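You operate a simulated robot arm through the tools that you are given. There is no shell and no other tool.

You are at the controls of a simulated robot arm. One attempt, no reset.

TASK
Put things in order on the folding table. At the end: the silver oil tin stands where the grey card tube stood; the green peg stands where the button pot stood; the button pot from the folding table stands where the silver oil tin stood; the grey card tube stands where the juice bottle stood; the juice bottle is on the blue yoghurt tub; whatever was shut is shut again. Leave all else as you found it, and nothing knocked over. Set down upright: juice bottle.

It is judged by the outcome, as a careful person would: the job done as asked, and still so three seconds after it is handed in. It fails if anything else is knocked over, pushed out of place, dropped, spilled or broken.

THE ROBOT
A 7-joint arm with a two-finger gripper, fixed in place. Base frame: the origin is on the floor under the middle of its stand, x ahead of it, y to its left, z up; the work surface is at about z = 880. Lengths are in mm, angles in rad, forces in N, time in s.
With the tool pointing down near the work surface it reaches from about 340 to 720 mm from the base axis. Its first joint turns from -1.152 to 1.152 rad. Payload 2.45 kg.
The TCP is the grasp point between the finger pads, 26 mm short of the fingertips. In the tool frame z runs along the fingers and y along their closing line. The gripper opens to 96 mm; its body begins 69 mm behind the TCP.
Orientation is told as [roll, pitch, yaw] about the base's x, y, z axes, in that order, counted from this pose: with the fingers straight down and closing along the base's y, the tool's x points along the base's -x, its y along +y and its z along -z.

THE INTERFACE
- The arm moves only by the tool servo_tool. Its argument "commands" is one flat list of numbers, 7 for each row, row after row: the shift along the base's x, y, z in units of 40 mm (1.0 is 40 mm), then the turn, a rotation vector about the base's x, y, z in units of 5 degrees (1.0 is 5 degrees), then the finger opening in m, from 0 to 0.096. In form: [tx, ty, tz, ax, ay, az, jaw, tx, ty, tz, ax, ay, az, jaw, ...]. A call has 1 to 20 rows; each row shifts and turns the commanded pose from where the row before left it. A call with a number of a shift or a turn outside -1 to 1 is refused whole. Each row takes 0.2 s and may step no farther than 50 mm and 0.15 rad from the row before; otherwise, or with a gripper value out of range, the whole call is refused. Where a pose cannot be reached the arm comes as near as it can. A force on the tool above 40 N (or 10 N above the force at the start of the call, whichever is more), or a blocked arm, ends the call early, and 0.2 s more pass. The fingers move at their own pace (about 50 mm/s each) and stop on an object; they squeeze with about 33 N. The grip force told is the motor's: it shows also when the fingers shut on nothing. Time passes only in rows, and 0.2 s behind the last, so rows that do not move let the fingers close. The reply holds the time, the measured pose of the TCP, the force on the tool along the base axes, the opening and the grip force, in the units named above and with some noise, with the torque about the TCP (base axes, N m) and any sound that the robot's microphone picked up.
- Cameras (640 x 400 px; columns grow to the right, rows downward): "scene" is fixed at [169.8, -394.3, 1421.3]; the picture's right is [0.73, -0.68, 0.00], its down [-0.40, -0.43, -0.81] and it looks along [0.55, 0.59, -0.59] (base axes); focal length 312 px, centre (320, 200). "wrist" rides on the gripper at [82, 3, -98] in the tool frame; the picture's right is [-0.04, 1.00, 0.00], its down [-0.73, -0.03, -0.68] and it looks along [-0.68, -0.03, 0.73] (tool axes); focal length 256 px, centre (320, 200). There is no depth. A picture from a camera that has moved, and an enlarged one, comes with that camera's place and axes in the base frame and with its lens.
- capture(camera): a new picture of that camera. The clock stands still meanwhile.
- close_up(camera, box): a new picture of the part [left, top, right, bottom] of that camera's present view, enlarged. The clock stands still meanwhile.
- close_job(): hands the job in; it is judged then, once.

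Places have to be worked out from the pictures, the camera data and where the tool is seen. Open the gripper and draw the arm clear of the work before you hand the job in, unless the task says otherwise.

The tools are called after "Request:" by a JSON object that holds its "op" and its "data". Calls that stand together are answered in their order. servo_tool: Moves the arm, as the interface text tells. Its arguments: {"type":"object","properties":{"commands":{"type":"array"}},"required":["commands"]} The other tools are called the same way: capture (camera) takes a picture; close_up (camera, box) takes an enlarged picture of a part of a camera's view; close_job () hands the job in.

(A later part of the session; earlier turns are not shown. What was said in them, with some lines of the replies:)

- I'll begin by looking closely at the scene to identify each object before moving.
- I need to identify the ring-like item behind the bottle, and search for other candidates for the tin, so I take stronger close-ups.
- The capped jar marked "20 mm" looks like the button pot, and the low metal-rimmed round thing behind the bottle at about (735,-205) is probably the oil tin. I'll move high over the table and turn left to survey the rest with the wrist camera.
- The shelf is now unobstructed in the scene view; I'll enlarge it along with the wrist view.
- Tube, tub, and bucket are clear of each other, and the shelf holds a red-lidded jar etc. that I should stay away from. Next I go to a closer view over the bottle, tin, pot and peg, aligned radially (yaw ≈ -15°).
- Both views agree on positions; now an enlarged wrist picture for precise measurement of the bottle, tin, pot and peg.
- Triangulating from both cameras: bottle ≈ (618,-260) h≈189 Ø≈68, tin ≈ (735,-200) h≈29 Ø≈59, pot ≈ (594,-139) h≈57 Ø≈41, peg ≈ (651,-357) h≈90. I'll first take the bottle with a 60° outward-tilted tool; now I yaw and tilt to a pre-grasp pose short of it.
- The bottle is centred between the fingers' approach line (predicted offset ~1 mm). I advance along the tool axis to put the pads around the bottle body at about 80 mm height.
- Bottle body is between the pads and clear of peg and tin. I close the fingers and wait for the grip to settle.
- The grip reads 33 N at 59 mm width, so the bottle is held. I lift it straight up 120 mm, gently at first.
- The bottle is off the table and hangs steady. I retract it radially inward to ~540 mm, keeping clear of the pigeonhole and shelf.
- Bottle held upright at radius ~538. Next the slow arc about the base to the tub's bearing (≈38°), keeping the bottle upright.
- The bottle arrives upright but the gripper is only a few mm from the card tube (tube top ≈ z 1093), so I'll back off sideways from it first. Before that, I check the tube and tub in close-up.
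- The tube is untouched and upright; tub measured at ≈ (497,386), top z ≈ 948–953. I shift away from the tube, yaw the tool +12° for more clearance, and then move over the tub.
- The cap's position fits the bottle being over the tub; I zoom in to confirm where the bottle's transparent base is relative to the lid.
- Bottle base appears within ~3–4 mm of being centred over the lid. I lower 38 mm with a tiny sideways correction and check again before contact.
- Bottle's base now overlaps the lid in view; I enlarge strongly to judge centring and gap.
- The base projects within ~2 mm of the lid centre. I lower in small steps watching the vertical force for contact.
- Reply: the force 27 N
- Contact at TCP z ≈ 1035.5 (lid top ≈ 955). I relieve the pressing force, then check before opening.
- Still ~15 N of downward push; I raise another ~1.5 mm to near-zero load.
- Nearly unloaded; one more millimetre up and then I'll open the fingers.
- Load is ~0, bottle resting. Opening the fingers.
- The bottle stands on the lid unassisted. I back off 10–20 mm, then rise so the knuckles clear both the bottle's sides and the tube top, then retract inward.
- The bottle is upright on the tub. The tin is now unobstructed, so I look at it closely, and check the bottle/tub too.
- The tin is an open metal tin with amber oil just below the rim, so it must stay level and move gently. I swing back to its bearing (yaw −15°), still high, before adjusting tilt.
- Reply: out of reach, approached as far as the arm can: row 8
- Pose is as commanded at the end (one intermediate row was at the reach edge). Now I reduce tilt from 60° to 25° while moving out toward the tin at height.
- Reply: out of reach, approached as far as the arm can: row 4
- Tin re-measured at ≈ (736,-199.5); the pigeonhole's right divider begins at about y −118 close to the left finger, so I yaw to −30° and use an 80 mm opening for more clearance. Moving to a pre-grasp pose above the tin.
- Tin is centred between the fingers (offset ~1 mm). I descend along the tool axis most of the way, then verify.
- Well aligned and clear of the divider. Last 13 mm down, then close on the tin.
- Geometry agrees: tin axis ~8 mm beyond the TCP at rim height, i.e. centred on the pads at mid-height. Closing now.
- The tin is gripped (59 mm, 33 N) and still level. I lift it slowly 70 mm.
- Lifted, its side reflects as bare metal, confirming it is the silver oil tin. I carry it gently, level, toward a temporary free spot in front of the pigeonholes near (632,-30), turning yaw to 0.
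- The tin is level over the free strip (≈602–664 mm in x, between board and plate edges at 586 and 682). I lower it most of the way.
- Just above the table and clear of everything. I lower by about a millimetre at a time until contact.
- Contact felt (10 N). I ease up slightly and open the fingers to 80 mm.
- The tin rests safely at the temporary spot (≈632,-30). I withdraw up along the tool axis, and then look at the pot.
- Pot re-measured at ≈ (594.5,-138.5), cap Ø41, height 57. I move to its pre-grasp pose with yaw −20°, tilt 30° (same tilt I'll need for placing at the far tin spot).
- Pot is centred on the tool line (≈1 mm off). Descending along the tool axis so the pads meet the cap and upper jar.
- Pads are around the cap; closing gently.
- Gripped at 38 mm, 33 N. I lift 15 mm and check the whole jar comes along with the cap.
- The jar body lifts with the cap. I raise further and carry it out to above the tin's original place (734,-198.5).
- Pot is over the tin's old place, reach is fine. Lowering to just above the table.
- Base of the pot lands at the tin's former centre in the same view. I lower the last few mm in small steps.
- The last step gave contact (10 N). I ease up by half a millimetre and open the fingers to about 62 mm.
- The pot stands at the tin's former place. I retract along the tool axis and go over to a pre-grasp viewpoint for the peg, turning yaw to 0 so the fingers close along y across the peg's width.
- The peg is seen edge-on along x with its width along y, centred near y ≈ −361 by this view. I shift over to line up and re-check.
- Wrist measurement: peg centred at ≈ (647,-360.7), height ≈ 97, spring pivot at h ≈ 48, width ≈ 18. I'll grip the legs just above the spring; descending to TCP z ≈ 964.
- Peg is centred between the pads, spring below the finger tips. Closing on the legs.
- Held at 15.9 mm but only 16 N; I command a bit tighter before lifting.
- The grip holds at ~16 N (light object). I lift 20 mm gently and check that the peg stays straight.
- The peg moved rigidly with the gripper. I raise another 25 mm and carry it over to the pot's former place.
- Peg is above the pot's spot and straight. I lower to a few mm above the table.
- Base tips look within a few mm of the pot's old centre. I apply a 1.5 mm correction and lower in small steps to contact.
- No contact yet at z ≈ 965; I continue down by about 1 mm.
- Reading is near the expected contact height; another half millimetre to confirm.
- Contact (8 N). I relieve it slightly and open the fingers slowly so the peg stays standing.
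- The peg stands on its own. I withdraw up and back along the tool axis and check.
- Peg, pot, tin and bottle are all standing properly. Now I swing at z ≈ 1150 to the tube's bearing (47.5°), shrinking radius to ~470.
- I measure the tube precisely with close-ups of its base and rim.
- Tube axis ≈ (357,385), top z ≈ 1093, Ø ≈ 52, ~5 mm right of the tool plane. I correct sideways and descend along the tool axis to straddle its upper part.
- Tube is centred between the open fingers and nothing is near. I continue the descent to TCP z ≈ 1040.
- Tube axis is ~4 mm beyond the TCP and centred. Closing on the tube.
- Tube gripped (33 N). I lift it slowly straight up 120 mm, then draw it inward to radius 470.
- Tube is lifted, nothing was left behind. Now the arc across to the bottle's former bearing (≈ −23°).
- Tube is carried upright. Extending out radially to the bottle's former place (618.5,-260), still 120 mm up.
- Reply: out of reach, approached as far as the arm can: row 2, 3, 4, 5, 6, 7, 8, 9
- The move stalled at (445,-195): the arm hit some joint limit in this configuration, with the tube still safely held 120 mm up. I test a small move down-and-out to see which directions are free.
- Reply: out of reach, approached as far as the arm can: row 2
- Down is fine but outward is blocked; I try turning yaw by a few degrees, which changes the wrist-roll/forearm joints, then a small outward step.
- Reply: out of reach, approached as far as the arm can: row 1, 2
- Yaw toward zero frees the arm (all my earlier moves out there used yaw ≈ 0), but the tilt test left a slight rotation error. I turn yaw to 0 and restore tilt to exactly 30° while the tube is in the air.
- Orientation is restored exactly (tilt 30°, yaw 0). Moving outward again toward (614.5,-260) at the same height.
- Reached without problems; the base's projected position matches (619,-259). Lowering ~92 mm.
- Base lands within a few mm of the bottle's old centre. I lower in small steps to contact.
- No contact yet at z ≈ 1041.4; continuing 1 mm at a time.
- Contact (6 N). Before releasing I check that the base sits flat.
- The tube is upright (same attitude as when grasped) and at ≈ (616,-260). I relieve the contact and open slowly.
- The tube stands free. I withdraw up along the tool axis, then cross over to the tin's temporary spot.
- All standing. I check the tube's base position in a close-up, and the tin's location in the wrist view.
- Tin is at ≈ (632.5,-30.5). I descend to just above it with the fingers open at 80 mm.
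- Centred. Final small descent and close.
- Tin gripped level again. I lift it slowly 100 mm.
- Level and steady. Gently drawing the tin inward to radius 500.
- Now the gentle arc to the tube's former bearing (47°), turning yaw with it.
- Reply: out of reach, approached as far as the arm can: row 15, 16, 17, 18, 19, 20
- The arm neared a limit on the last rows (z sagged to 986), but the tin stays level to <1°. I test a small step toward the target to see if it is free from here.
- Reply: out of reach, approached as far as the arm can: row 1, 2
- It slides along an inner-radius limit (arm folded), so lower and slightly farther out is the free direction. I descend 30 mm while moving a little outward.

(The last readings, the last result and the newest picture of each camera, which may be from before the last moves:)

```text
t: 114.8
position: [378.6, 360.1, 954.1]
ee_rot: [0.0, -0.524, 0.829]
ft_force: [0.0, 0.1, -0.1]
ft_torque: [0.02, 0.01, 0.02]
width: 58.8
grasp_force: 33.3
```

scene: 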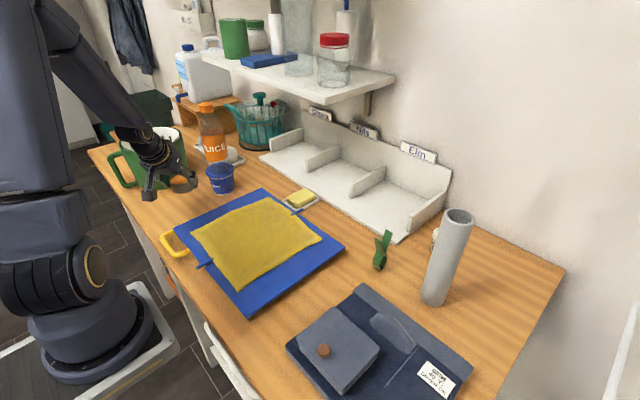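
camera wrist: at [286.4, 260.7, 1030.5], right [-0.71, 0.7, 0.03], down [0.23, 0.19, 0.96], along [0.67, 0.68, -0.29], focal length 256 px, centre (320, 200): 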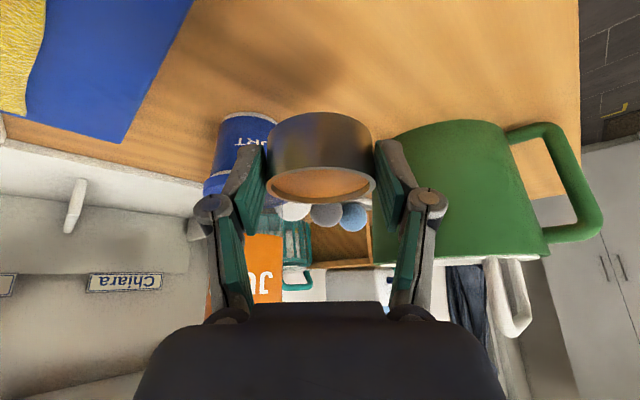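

Free again with orientation exactly restored. Now I slide sideways to the tube's former spot (TCP 352.6, 379.1).

Request:
{"op": "servo_tool", "data": {"commands": [-0.1, 0.075, 0, 0, 0, 0, 0.045, -0.2, 0.146, 0, 0, 0, 0, 0.045, -0.2, 0.146, 0, 0, 0, 0, 0.045, -0.15, 0.108, 0, 0, 0, 0, 0.045]}}

Request:
{"op": "capture", "data": {"camera": "wrist"}}

Request:
{"op": "close_up", "data": {"camera": "scene", "box": [110, 90, 270, 230]}}

```text
t: 115.8
position: [350.9, 381.3, 953.7]
ee_rot: [-0.001, -0.522, 0.828]
ft_force: [0.2, 0.8, -0.9]
ft_torque: [0.01, -0.01, -0.01]
width: 59.1
grasp_force: 32.7
```

```text
taken
camera wrist: at [270.3, 294.2, 998.7], right [-0.71, 0.7, 0.02], down [0.22, 0.2, 0.95], along [0.67, 0.68, -0.3], focal length 256 px, centre (320, 200)
```

wrist: 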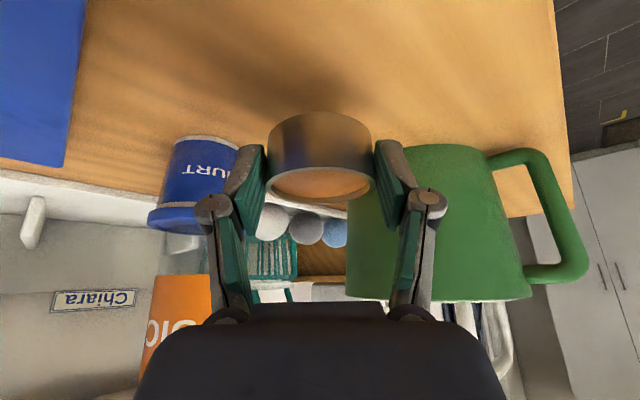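

```text
2.86 times, centred on (190, 160) of scene
camera zoom: at [169.8, -394.3, 1421.3], right [0.73, -0.68, 0.0], down [-0.4, -0.43, -0.81], along [0.55, 0.59, -0.59], focal length 893 px, centre (691, 314)
```

zoom: 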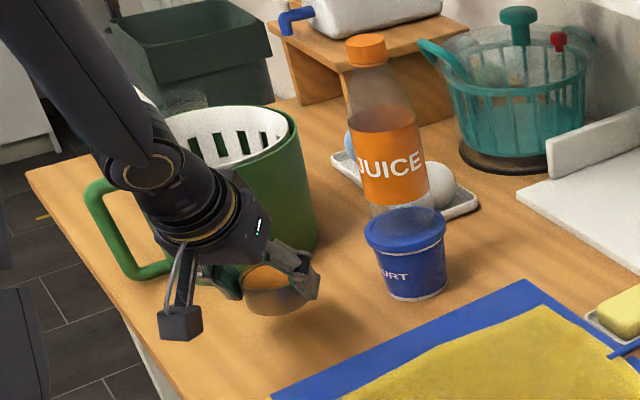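

Tin is level and above the tube's old place. Lowering gently to just above the table.

Request:
{"op": "servo_tool", "data": {"commands": [0.02, -0.025, -0.1, 0, 0, 0, 0.045, 0.02, -0.025, -0.2, 0, 0, 0, 0.045, 0, 0, -0.25, 0, 0, 0, 0.045, 0, 0, -0.2, 0, 0, 0, 0.045, 0, 0, -0.12, 0, 0, 0, 0.045, 0, 0, -0.05, 0, 0, 0, 0.045]}}

Request:
{"op": "close_up", "data": {"camera": "scene", "box": [130, 130, 230, 230]}}

```text
t: 117.2
position: [354.3, 378.4, 917.0]
ee_rot: [0.0, -0.524, 0.826]
ft_force: [-0.3, 0.7, -0.6]
ft_torque: [-0.02, -0.02, 0.02]
width: 59.1
grasp_force: 32.9
```

```text
4.00 times, centred on (180, 180) of scene
camera zoom: at [169.8, -394.3, 1421.3], right [0.73, -0.68, 0.0], down [-0.4, -0.43, -0.81], along [0.55, 0.59, -0.59], focal length 1250 px, centre (880, 280)
```

zoom: 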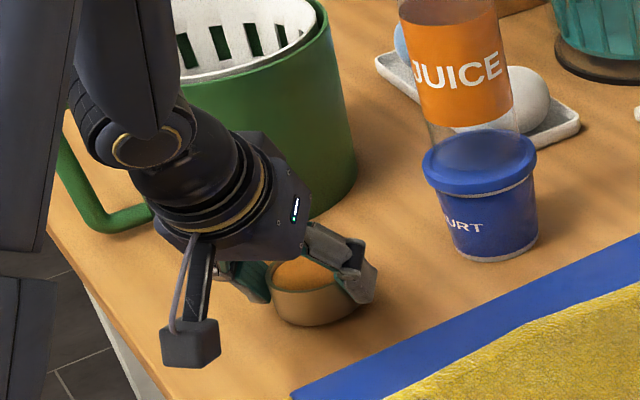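

I compare the tin's base with the tube's old footprint in the fixed camera more precisely before touching down.

Request:
{"op": "close_up", "data": {"camera": "scene", "box": [155, 180, 205, 220]}}

Request:
{"op": "close_up", "data": {"camera": "wrist", "box": [240, 80, 400, 220]}}

```text
10.00 times, centred on (180, 200) of scene
camera zoom: at [169.8, -394.3, 1421.3], right [0.73, -0.68, 0.0], down [-0.4, -0.43, -0.81], along [0.55, 0.59, -0.59], focal length 3124 px, centre (1720, 200)
```

zoom: 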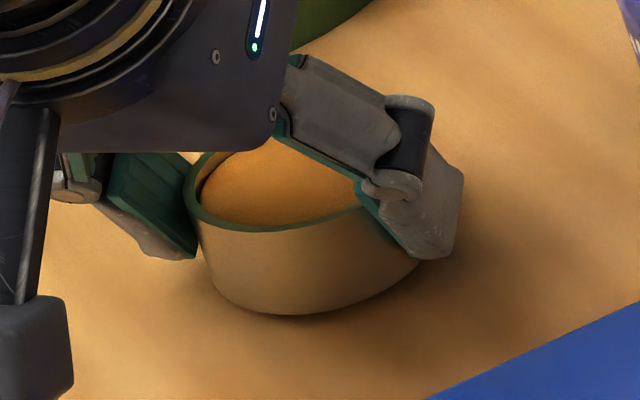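

```text
2.86 times, centred on (320, 150) of wrist
camera zoom: at [272.1, 292.5, 961.8], right [-0.71, 0.7, 0.02], down [0.22, 0.2, 0.95], along [0.67, 0.68, -0.3], focal length 731 px, centre (320, 343)
```

zoom: 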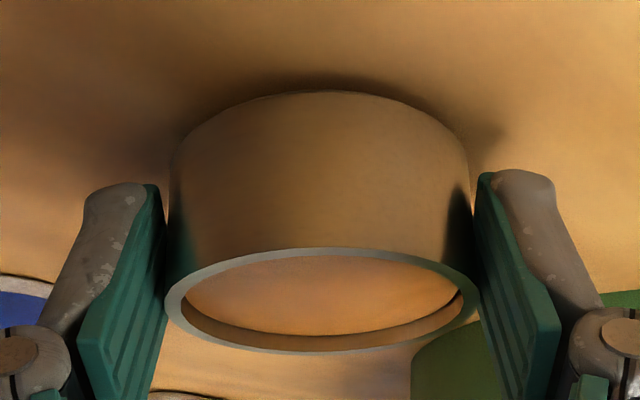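

The fixed camera suggests the tin is ~8–10 mm too far out radially compared with the tube's old footprint. I shift it inward ~8 mm (still 4–5 mm above the table).

Request:
{"op": "servo_tool", "data": {"commands": [-0.065, -0.07, 0, 0, 0, 0, 0.045, -0.07, -0.075, 0, 0, 0, 0, 0.045]}}

Request:
{"op": "close_up", "data": {"camera": "scene", "box": [155, 180, 205, 220]}}

```text
t: 117.8
position: [348.7, 372.4, 917.9]
ee_rot: [0.0, -0.527, 0.829]
ft_force: [-0.5, -0.7, -0.5]
ft_torque: [-0.04, 0.01, 0.0]
width: 58.9
grasp_force: 32.6
```

```text
10.00 times, centred on (180, 200) of scene
camera zoom: at [169.8, -394.3, 1421.3], right [0.73, -0.68, 0.0], down [-0.4, -0.43, -0.81], along [0.55, 0.59, -0.59], focal length 3124 px, centre (1720, 200)
```

zoom: 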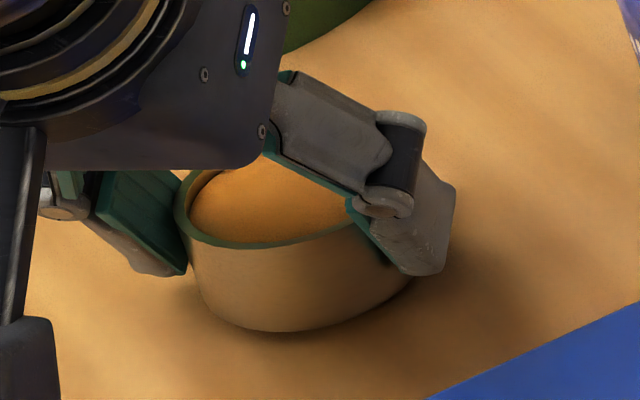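

Now the base lines up with the tube's old footprint to within ~4 mm. Lowering to contact in small steps.

Request:
{"op": "servo_tool", "data": {"commands": [0, 0, -0.06, 0, 0, 0, 0.045, 0, 0, -0.04, 0, 0, 0, 0.045]}}

Request:
{"op": "servo_tool", "data": {"commands": [0, 0, -0.025, 0, 0, 0, 0.045]}}

```text
t: 118.4
position: [349.3, 373.5, 912.8]
ee_rot: [0.0, -0.523, 0.827]
ft_force: [0.6, 0.5, -0.6]
ft_torque: [0.0, 0.01, -0.04]
width: 59.1
grasp_force: 32.8
```

```text
t: 118.8
position: [347.7, 372.8, 912.3]
ee_rot: [-0.001, -0.526, 0.829]
ft_force: [-2.4, -0.9, 6.4]
ft_torque: [-0.02, 0.05, -0.02]
width: 58.8
grasp_force: 33.1
```

Contact (6 N). I ease off slightly and open the fingers slowly.

Request:
{"op": "servo_tool", "data": {"commands": [0, 0, 0.012, 0, 0, 0, 0.045, 0, 0, 0, 0, 0, 0, 0.062, 0, 0, 0, 0, 0, 0, 0.068, 0, 0, 0, 0, 0, 0, 0.08, 0, 0, 0, 0, 0, 0, 0.08]}}

Request:
{"op": "capture", "data": {"camera": "wrist"}}

```text
t: 120.0
position: [348.7, 372.3, 913.4]
ee_rot: [-0.001, -0.525, 0.828]
ft_force: [0.1, 0.0, 0.4]
ft_torque: [-0.03, 0.01, 0.01]
width: 80.0
grasp_force: 0.1
```

```text
taken
camera wrist: at [266.8, 286.4, 957.6], right [-0.71, 0.7, 0.02], down [0.22, 0.2, 0.95], along [0.67, 0.68, -0.3], focal length 256 px, centre (320, 200)
```

wrist: 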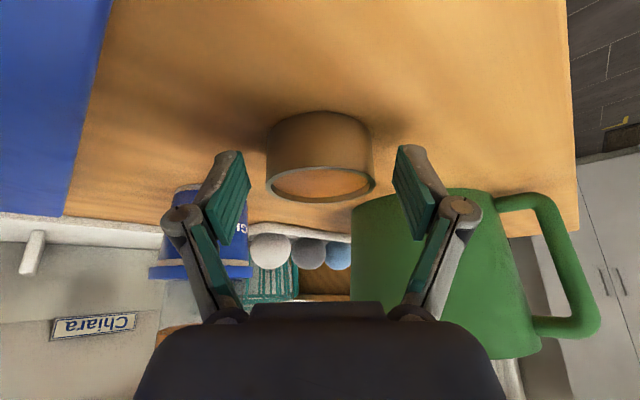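

Tin released and level. I rise with a slight outward drift (the arm is near its inner limit) and then bring the tool back toward vertical.

Request:
{"op": "servo_tool", "data": {"commands": [0.02, 0.022, 0.15, 0, 0, 0, 0.08, 0.034, 0.037, 0.3, 0, 0, 0, 0.08, 0.034, 0.037, 0.4, 0, 0, 0, 0.08, 0.034, 0.037, 0.4, 0, 0, 0, 0.08, 0, 0, 0.4, -0.737, 0.676, 0, 0.08, 0, 0, 0.5, -0.737, 0.676, 0, 0.08, 0, 0, 0.5, -0.737, 0.676, 0, 0.08, 0, 0, 0.5, -0.737, 0.676, 0, 0.08, 0, 0, 0.5, -0.737, 0.676, 0, 0.08, 0, 0, 0.5, -0.737, 0.676, 0, 0.08]}}

Request:
{"op": "capture", "data": {"camera": "scene"}}

Request:
{"op": "capture", "data": {"camera": "wrist"}}

```text
t: 122.2
position: [352.6, 379.1, 1080.0]
ee_rot: [0.0, 0.002, 0.829]
ft_force: [0.1, 0.6, -0.9]
ft_torque: [0.01, 0.0, -0.03]
width: 79.8
grasp_force: 0.1
```

```text
taken
```

scene: 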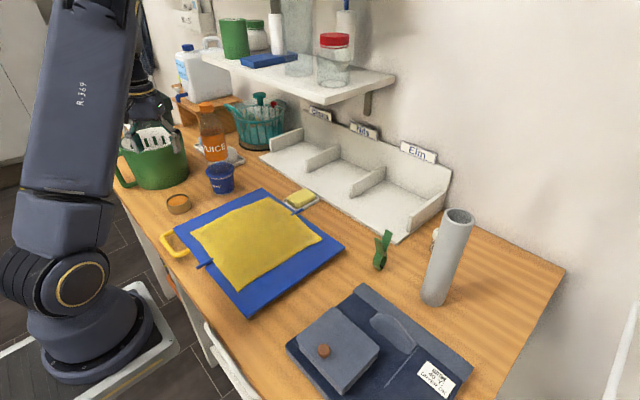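

```text
taken
camera wrist: at [296.9, 319.7, 1177.9], right [-0.71, 0.7, 0.0], down [0.52, 0.52, 0.68], along [0.48, 0.48, -0.74], focal length 256 px, centre (320, 200)
```

wrist: 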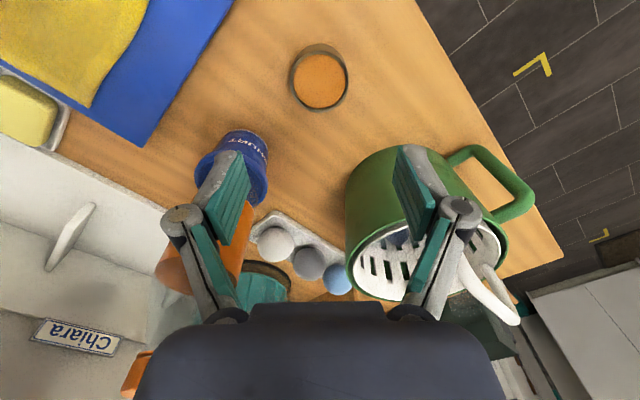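

Tin sits at ≈ (357,381), matching the tube's old place. I raise the arm and check details in close-ups.

Request:
{"op": "servo_tool", "data": {"commands": [0, 0, 0.9, 0, 0, 0, 0.08, 0, 0, 0.98, 0, 0, 0, 0.08, 0, 0, 0.98, 0, 0, 0, 0.08, 0, 0, 0.98, 0, 0, 0, 0.08]}}

Request:
{"op": "servo_tool", "data": {"commands": [0.48, -0.5325, 0, 0, 0, -0.475, 0.09, 0.44, -0.5625, 0, 0, 0, -0.475, 0.09, 0.4075, -0.5825, 0, 0, 0, -0.475, 0.09, 0.375, -0.6025, 0, 0, 0, -0.475, 0.09, 0.3375, -0.6175, 0, 0, 0, -0.475, 0.09, 0.3025, -0.635, 0, 0, 0, -0.475, 0.09, 0.265, -0.6475, 0, 0, 0, -0.475, 0.09, 0.2275, -0.66, 0, 0, 0, -0.475, 0.09, 0.19, -0.665, 0, 0, 0, -0.475, 0.09, 0.1525, -0.675, 0, 0, 0, -0.475, 0.09, 0.115, -0.68, 0, 0, 0, -0.475, 0.09, 0.075, -0.68, 0, 0, 0, -0.475, 0.09, 0.0375, -0.6825, 0, 0, 0, -0.475, 0.09, 0, -0.6825, 0, 0, 0, -0.475, 0.09, -0.0375, -0.675, 0, 0, 0, -0.475, 0.09, -0.0775, -0.67, 0, 0, 0, -0.475, 0.09, -0.1125, -0.6625, 0, 0, 0, -0.475, 0.09, -0.1475, -0.6525, 0, 0, 0, -0.475, 0.09, -0.1825, -0.64, 0, 0, 0, -0.475, 0.09, -0.2175, -0.625, 0, 0, 0, -0.475, 0.09]}}

Request:
{"op": "capture", "data": {"camera": "scene"}}

Request:
{"op": "capture", "data": {"camera": "wrist"}}

```text
t: 123.2
position: [352.7, 378.1, 1234.5]
ee_rot: [0.0, 0.0, 0.828]
ft_force: [0.2, -0.3, -0.7]
ft_torque: [0.04, 0.02, -0.03]
width: 80.1
grasp_force: 0.1
```

```text
t: 127.4
position: [457.0, -134.1, 1233.6]
ee_rot: [-0.001, 0.002, -0.002]
ft_force: [0.0, -0.3, -0.1]
ft_torque: [0.0, -0.02, 0.01]
width: 90.0
grasp_force: 0.1
```

```text
taken
```

scene: 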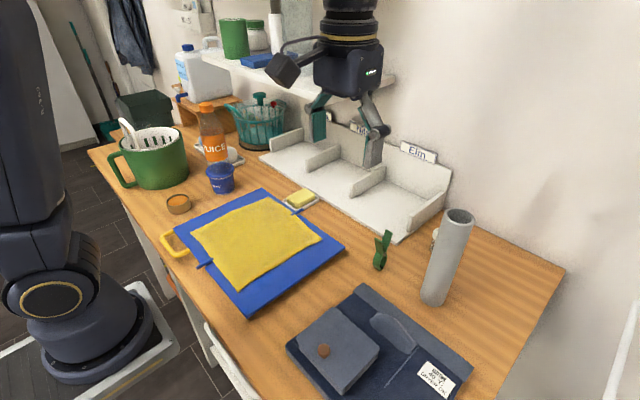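

```text
taken
camera wrist: at [378.1, -131.5, 1331.1], right [0.04, 1.0, 0.0], down [0.73, -0.03, 0.68], along [0.68, -0.03, -0.73], focal length 256 px, centre (320, 200)
```

wrist: 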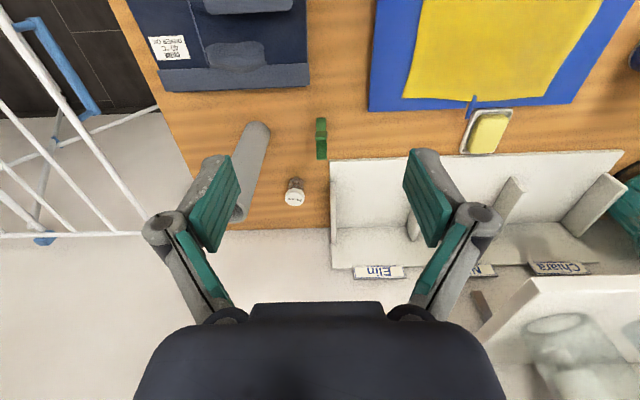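

I'm back at the start pose, so I can compare directly with the first close-ups using the same boxes.

Request:
{"op": "close_up", "data": {"camera": "wrist", "box": [255, 100, 345, 210]}}

Request:
{"op": "close_up", "data": {"camera": "wrist", "box": [120, 80, 380, 240]}}

Request:
{"op": "close_up", "data": {"camera": "scene", "box": [100, 100, 250, 220]}}

Request:
{"op": "close_up", "data": {"camera": "scene", "box": [340, 200, 560, 340]}}

```text
3.64 times, centred on (300, 155) of wrist
camera zoom: at [378.1, -131.5, 1331.1], right [0.04, 1.0, 0.0], down [0.73, -0.03, 0.68], along [0.68, -0.03, -0.73], focal length 931 px, centre (393, 364)
```

zoom: 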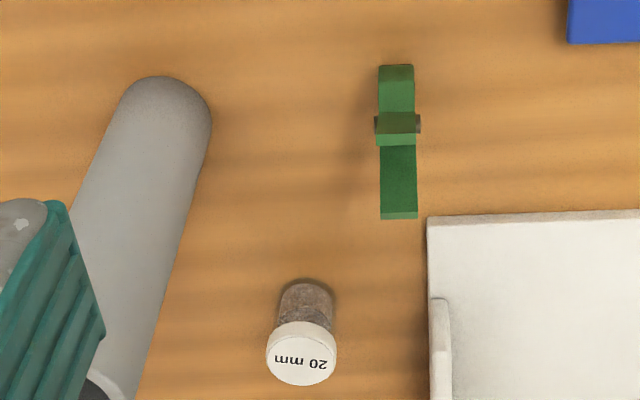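

```text
2.46 times, centred on (250, 160) of wrist
camera zoom: at [378.1, -131.5, 1331.1], right [0.04, 1.0, 0.0], down [0.73, -0.03, 0.68], along [0.68, -0.03, -0.73], focal length 630 px, centre (492, 298)
```

zoom: 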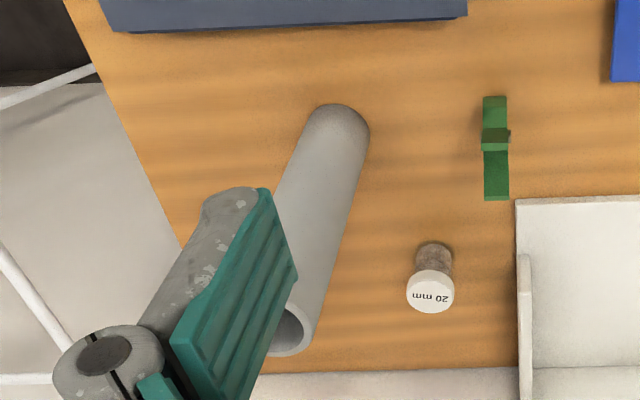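

```text
3.33 times, centred on (175, 160) of scene
camera zoom: at [169.8, -394.3, 1421.3], right [0.73, -0.68, 0.0], down [-0.4, -0.43, -0.81], along [0.55, 0.59, -0.59], focal length 1042 px, centre (803, 333)
```

zoom: 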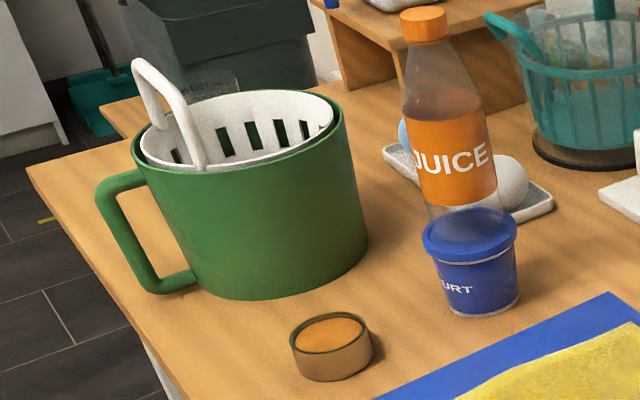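

```text
2.86 times, centred on (450, 270) of scene
camera zoom: at [169.8, -394.3, 1421.3], right [0.73, -0.68, 0.0], down [-0.4, -0.43, -0.81], along [0.55, 0.59, -0.59], focal length 893 px, centre (-51, 0)
```

zoom: 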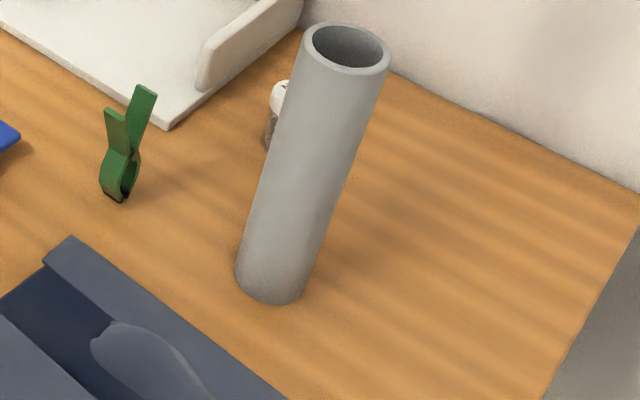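

Comparison with the initial pictures: the peg is at the pot's old spot, the pot at the tin's, the tube within ~5 mm of the bottle's, and the tin at the tube's. The bottle stands upright on the tub, and everything else looks unchanged. The arm is clear with the gripper open, so I hand the job in.

Request:
{"op": "close_job", "data": {}}

```text
The job is handed in.
```

The job is handed in, and every item is where you asked. I checked the final positions by comparing new pictures with the ones taken at the start.

| Item | Where it is now | Accuracy |
|---|---|---|
| Juice bottle | Upright on the blue yoghurt tub | Placed within about 2 mm of the lid's centre |
| Grey card tube | Standing where the juice bottle stood | About 5 mm nearer the robot |
| Silver oil tin | Standing where the card tube stood | Within about 4 mm |
| Button pot | Standing where the oil tin stood, cap on | Within about 3 mm |
| Green peg | Standing where the button pot stood | Within about 3 mm |

I saw no change in anything else on the table, and nothing was knocked over. The oil tin is open and nearly full. I kept it level within about 1° throughout and saw no spill. It waited briefly on a free patch in front of the pigeonholes while the other items moved.

I didn't have to open anything, so there was nothing to shut again. The arm is back at its start pose with the gripper open.
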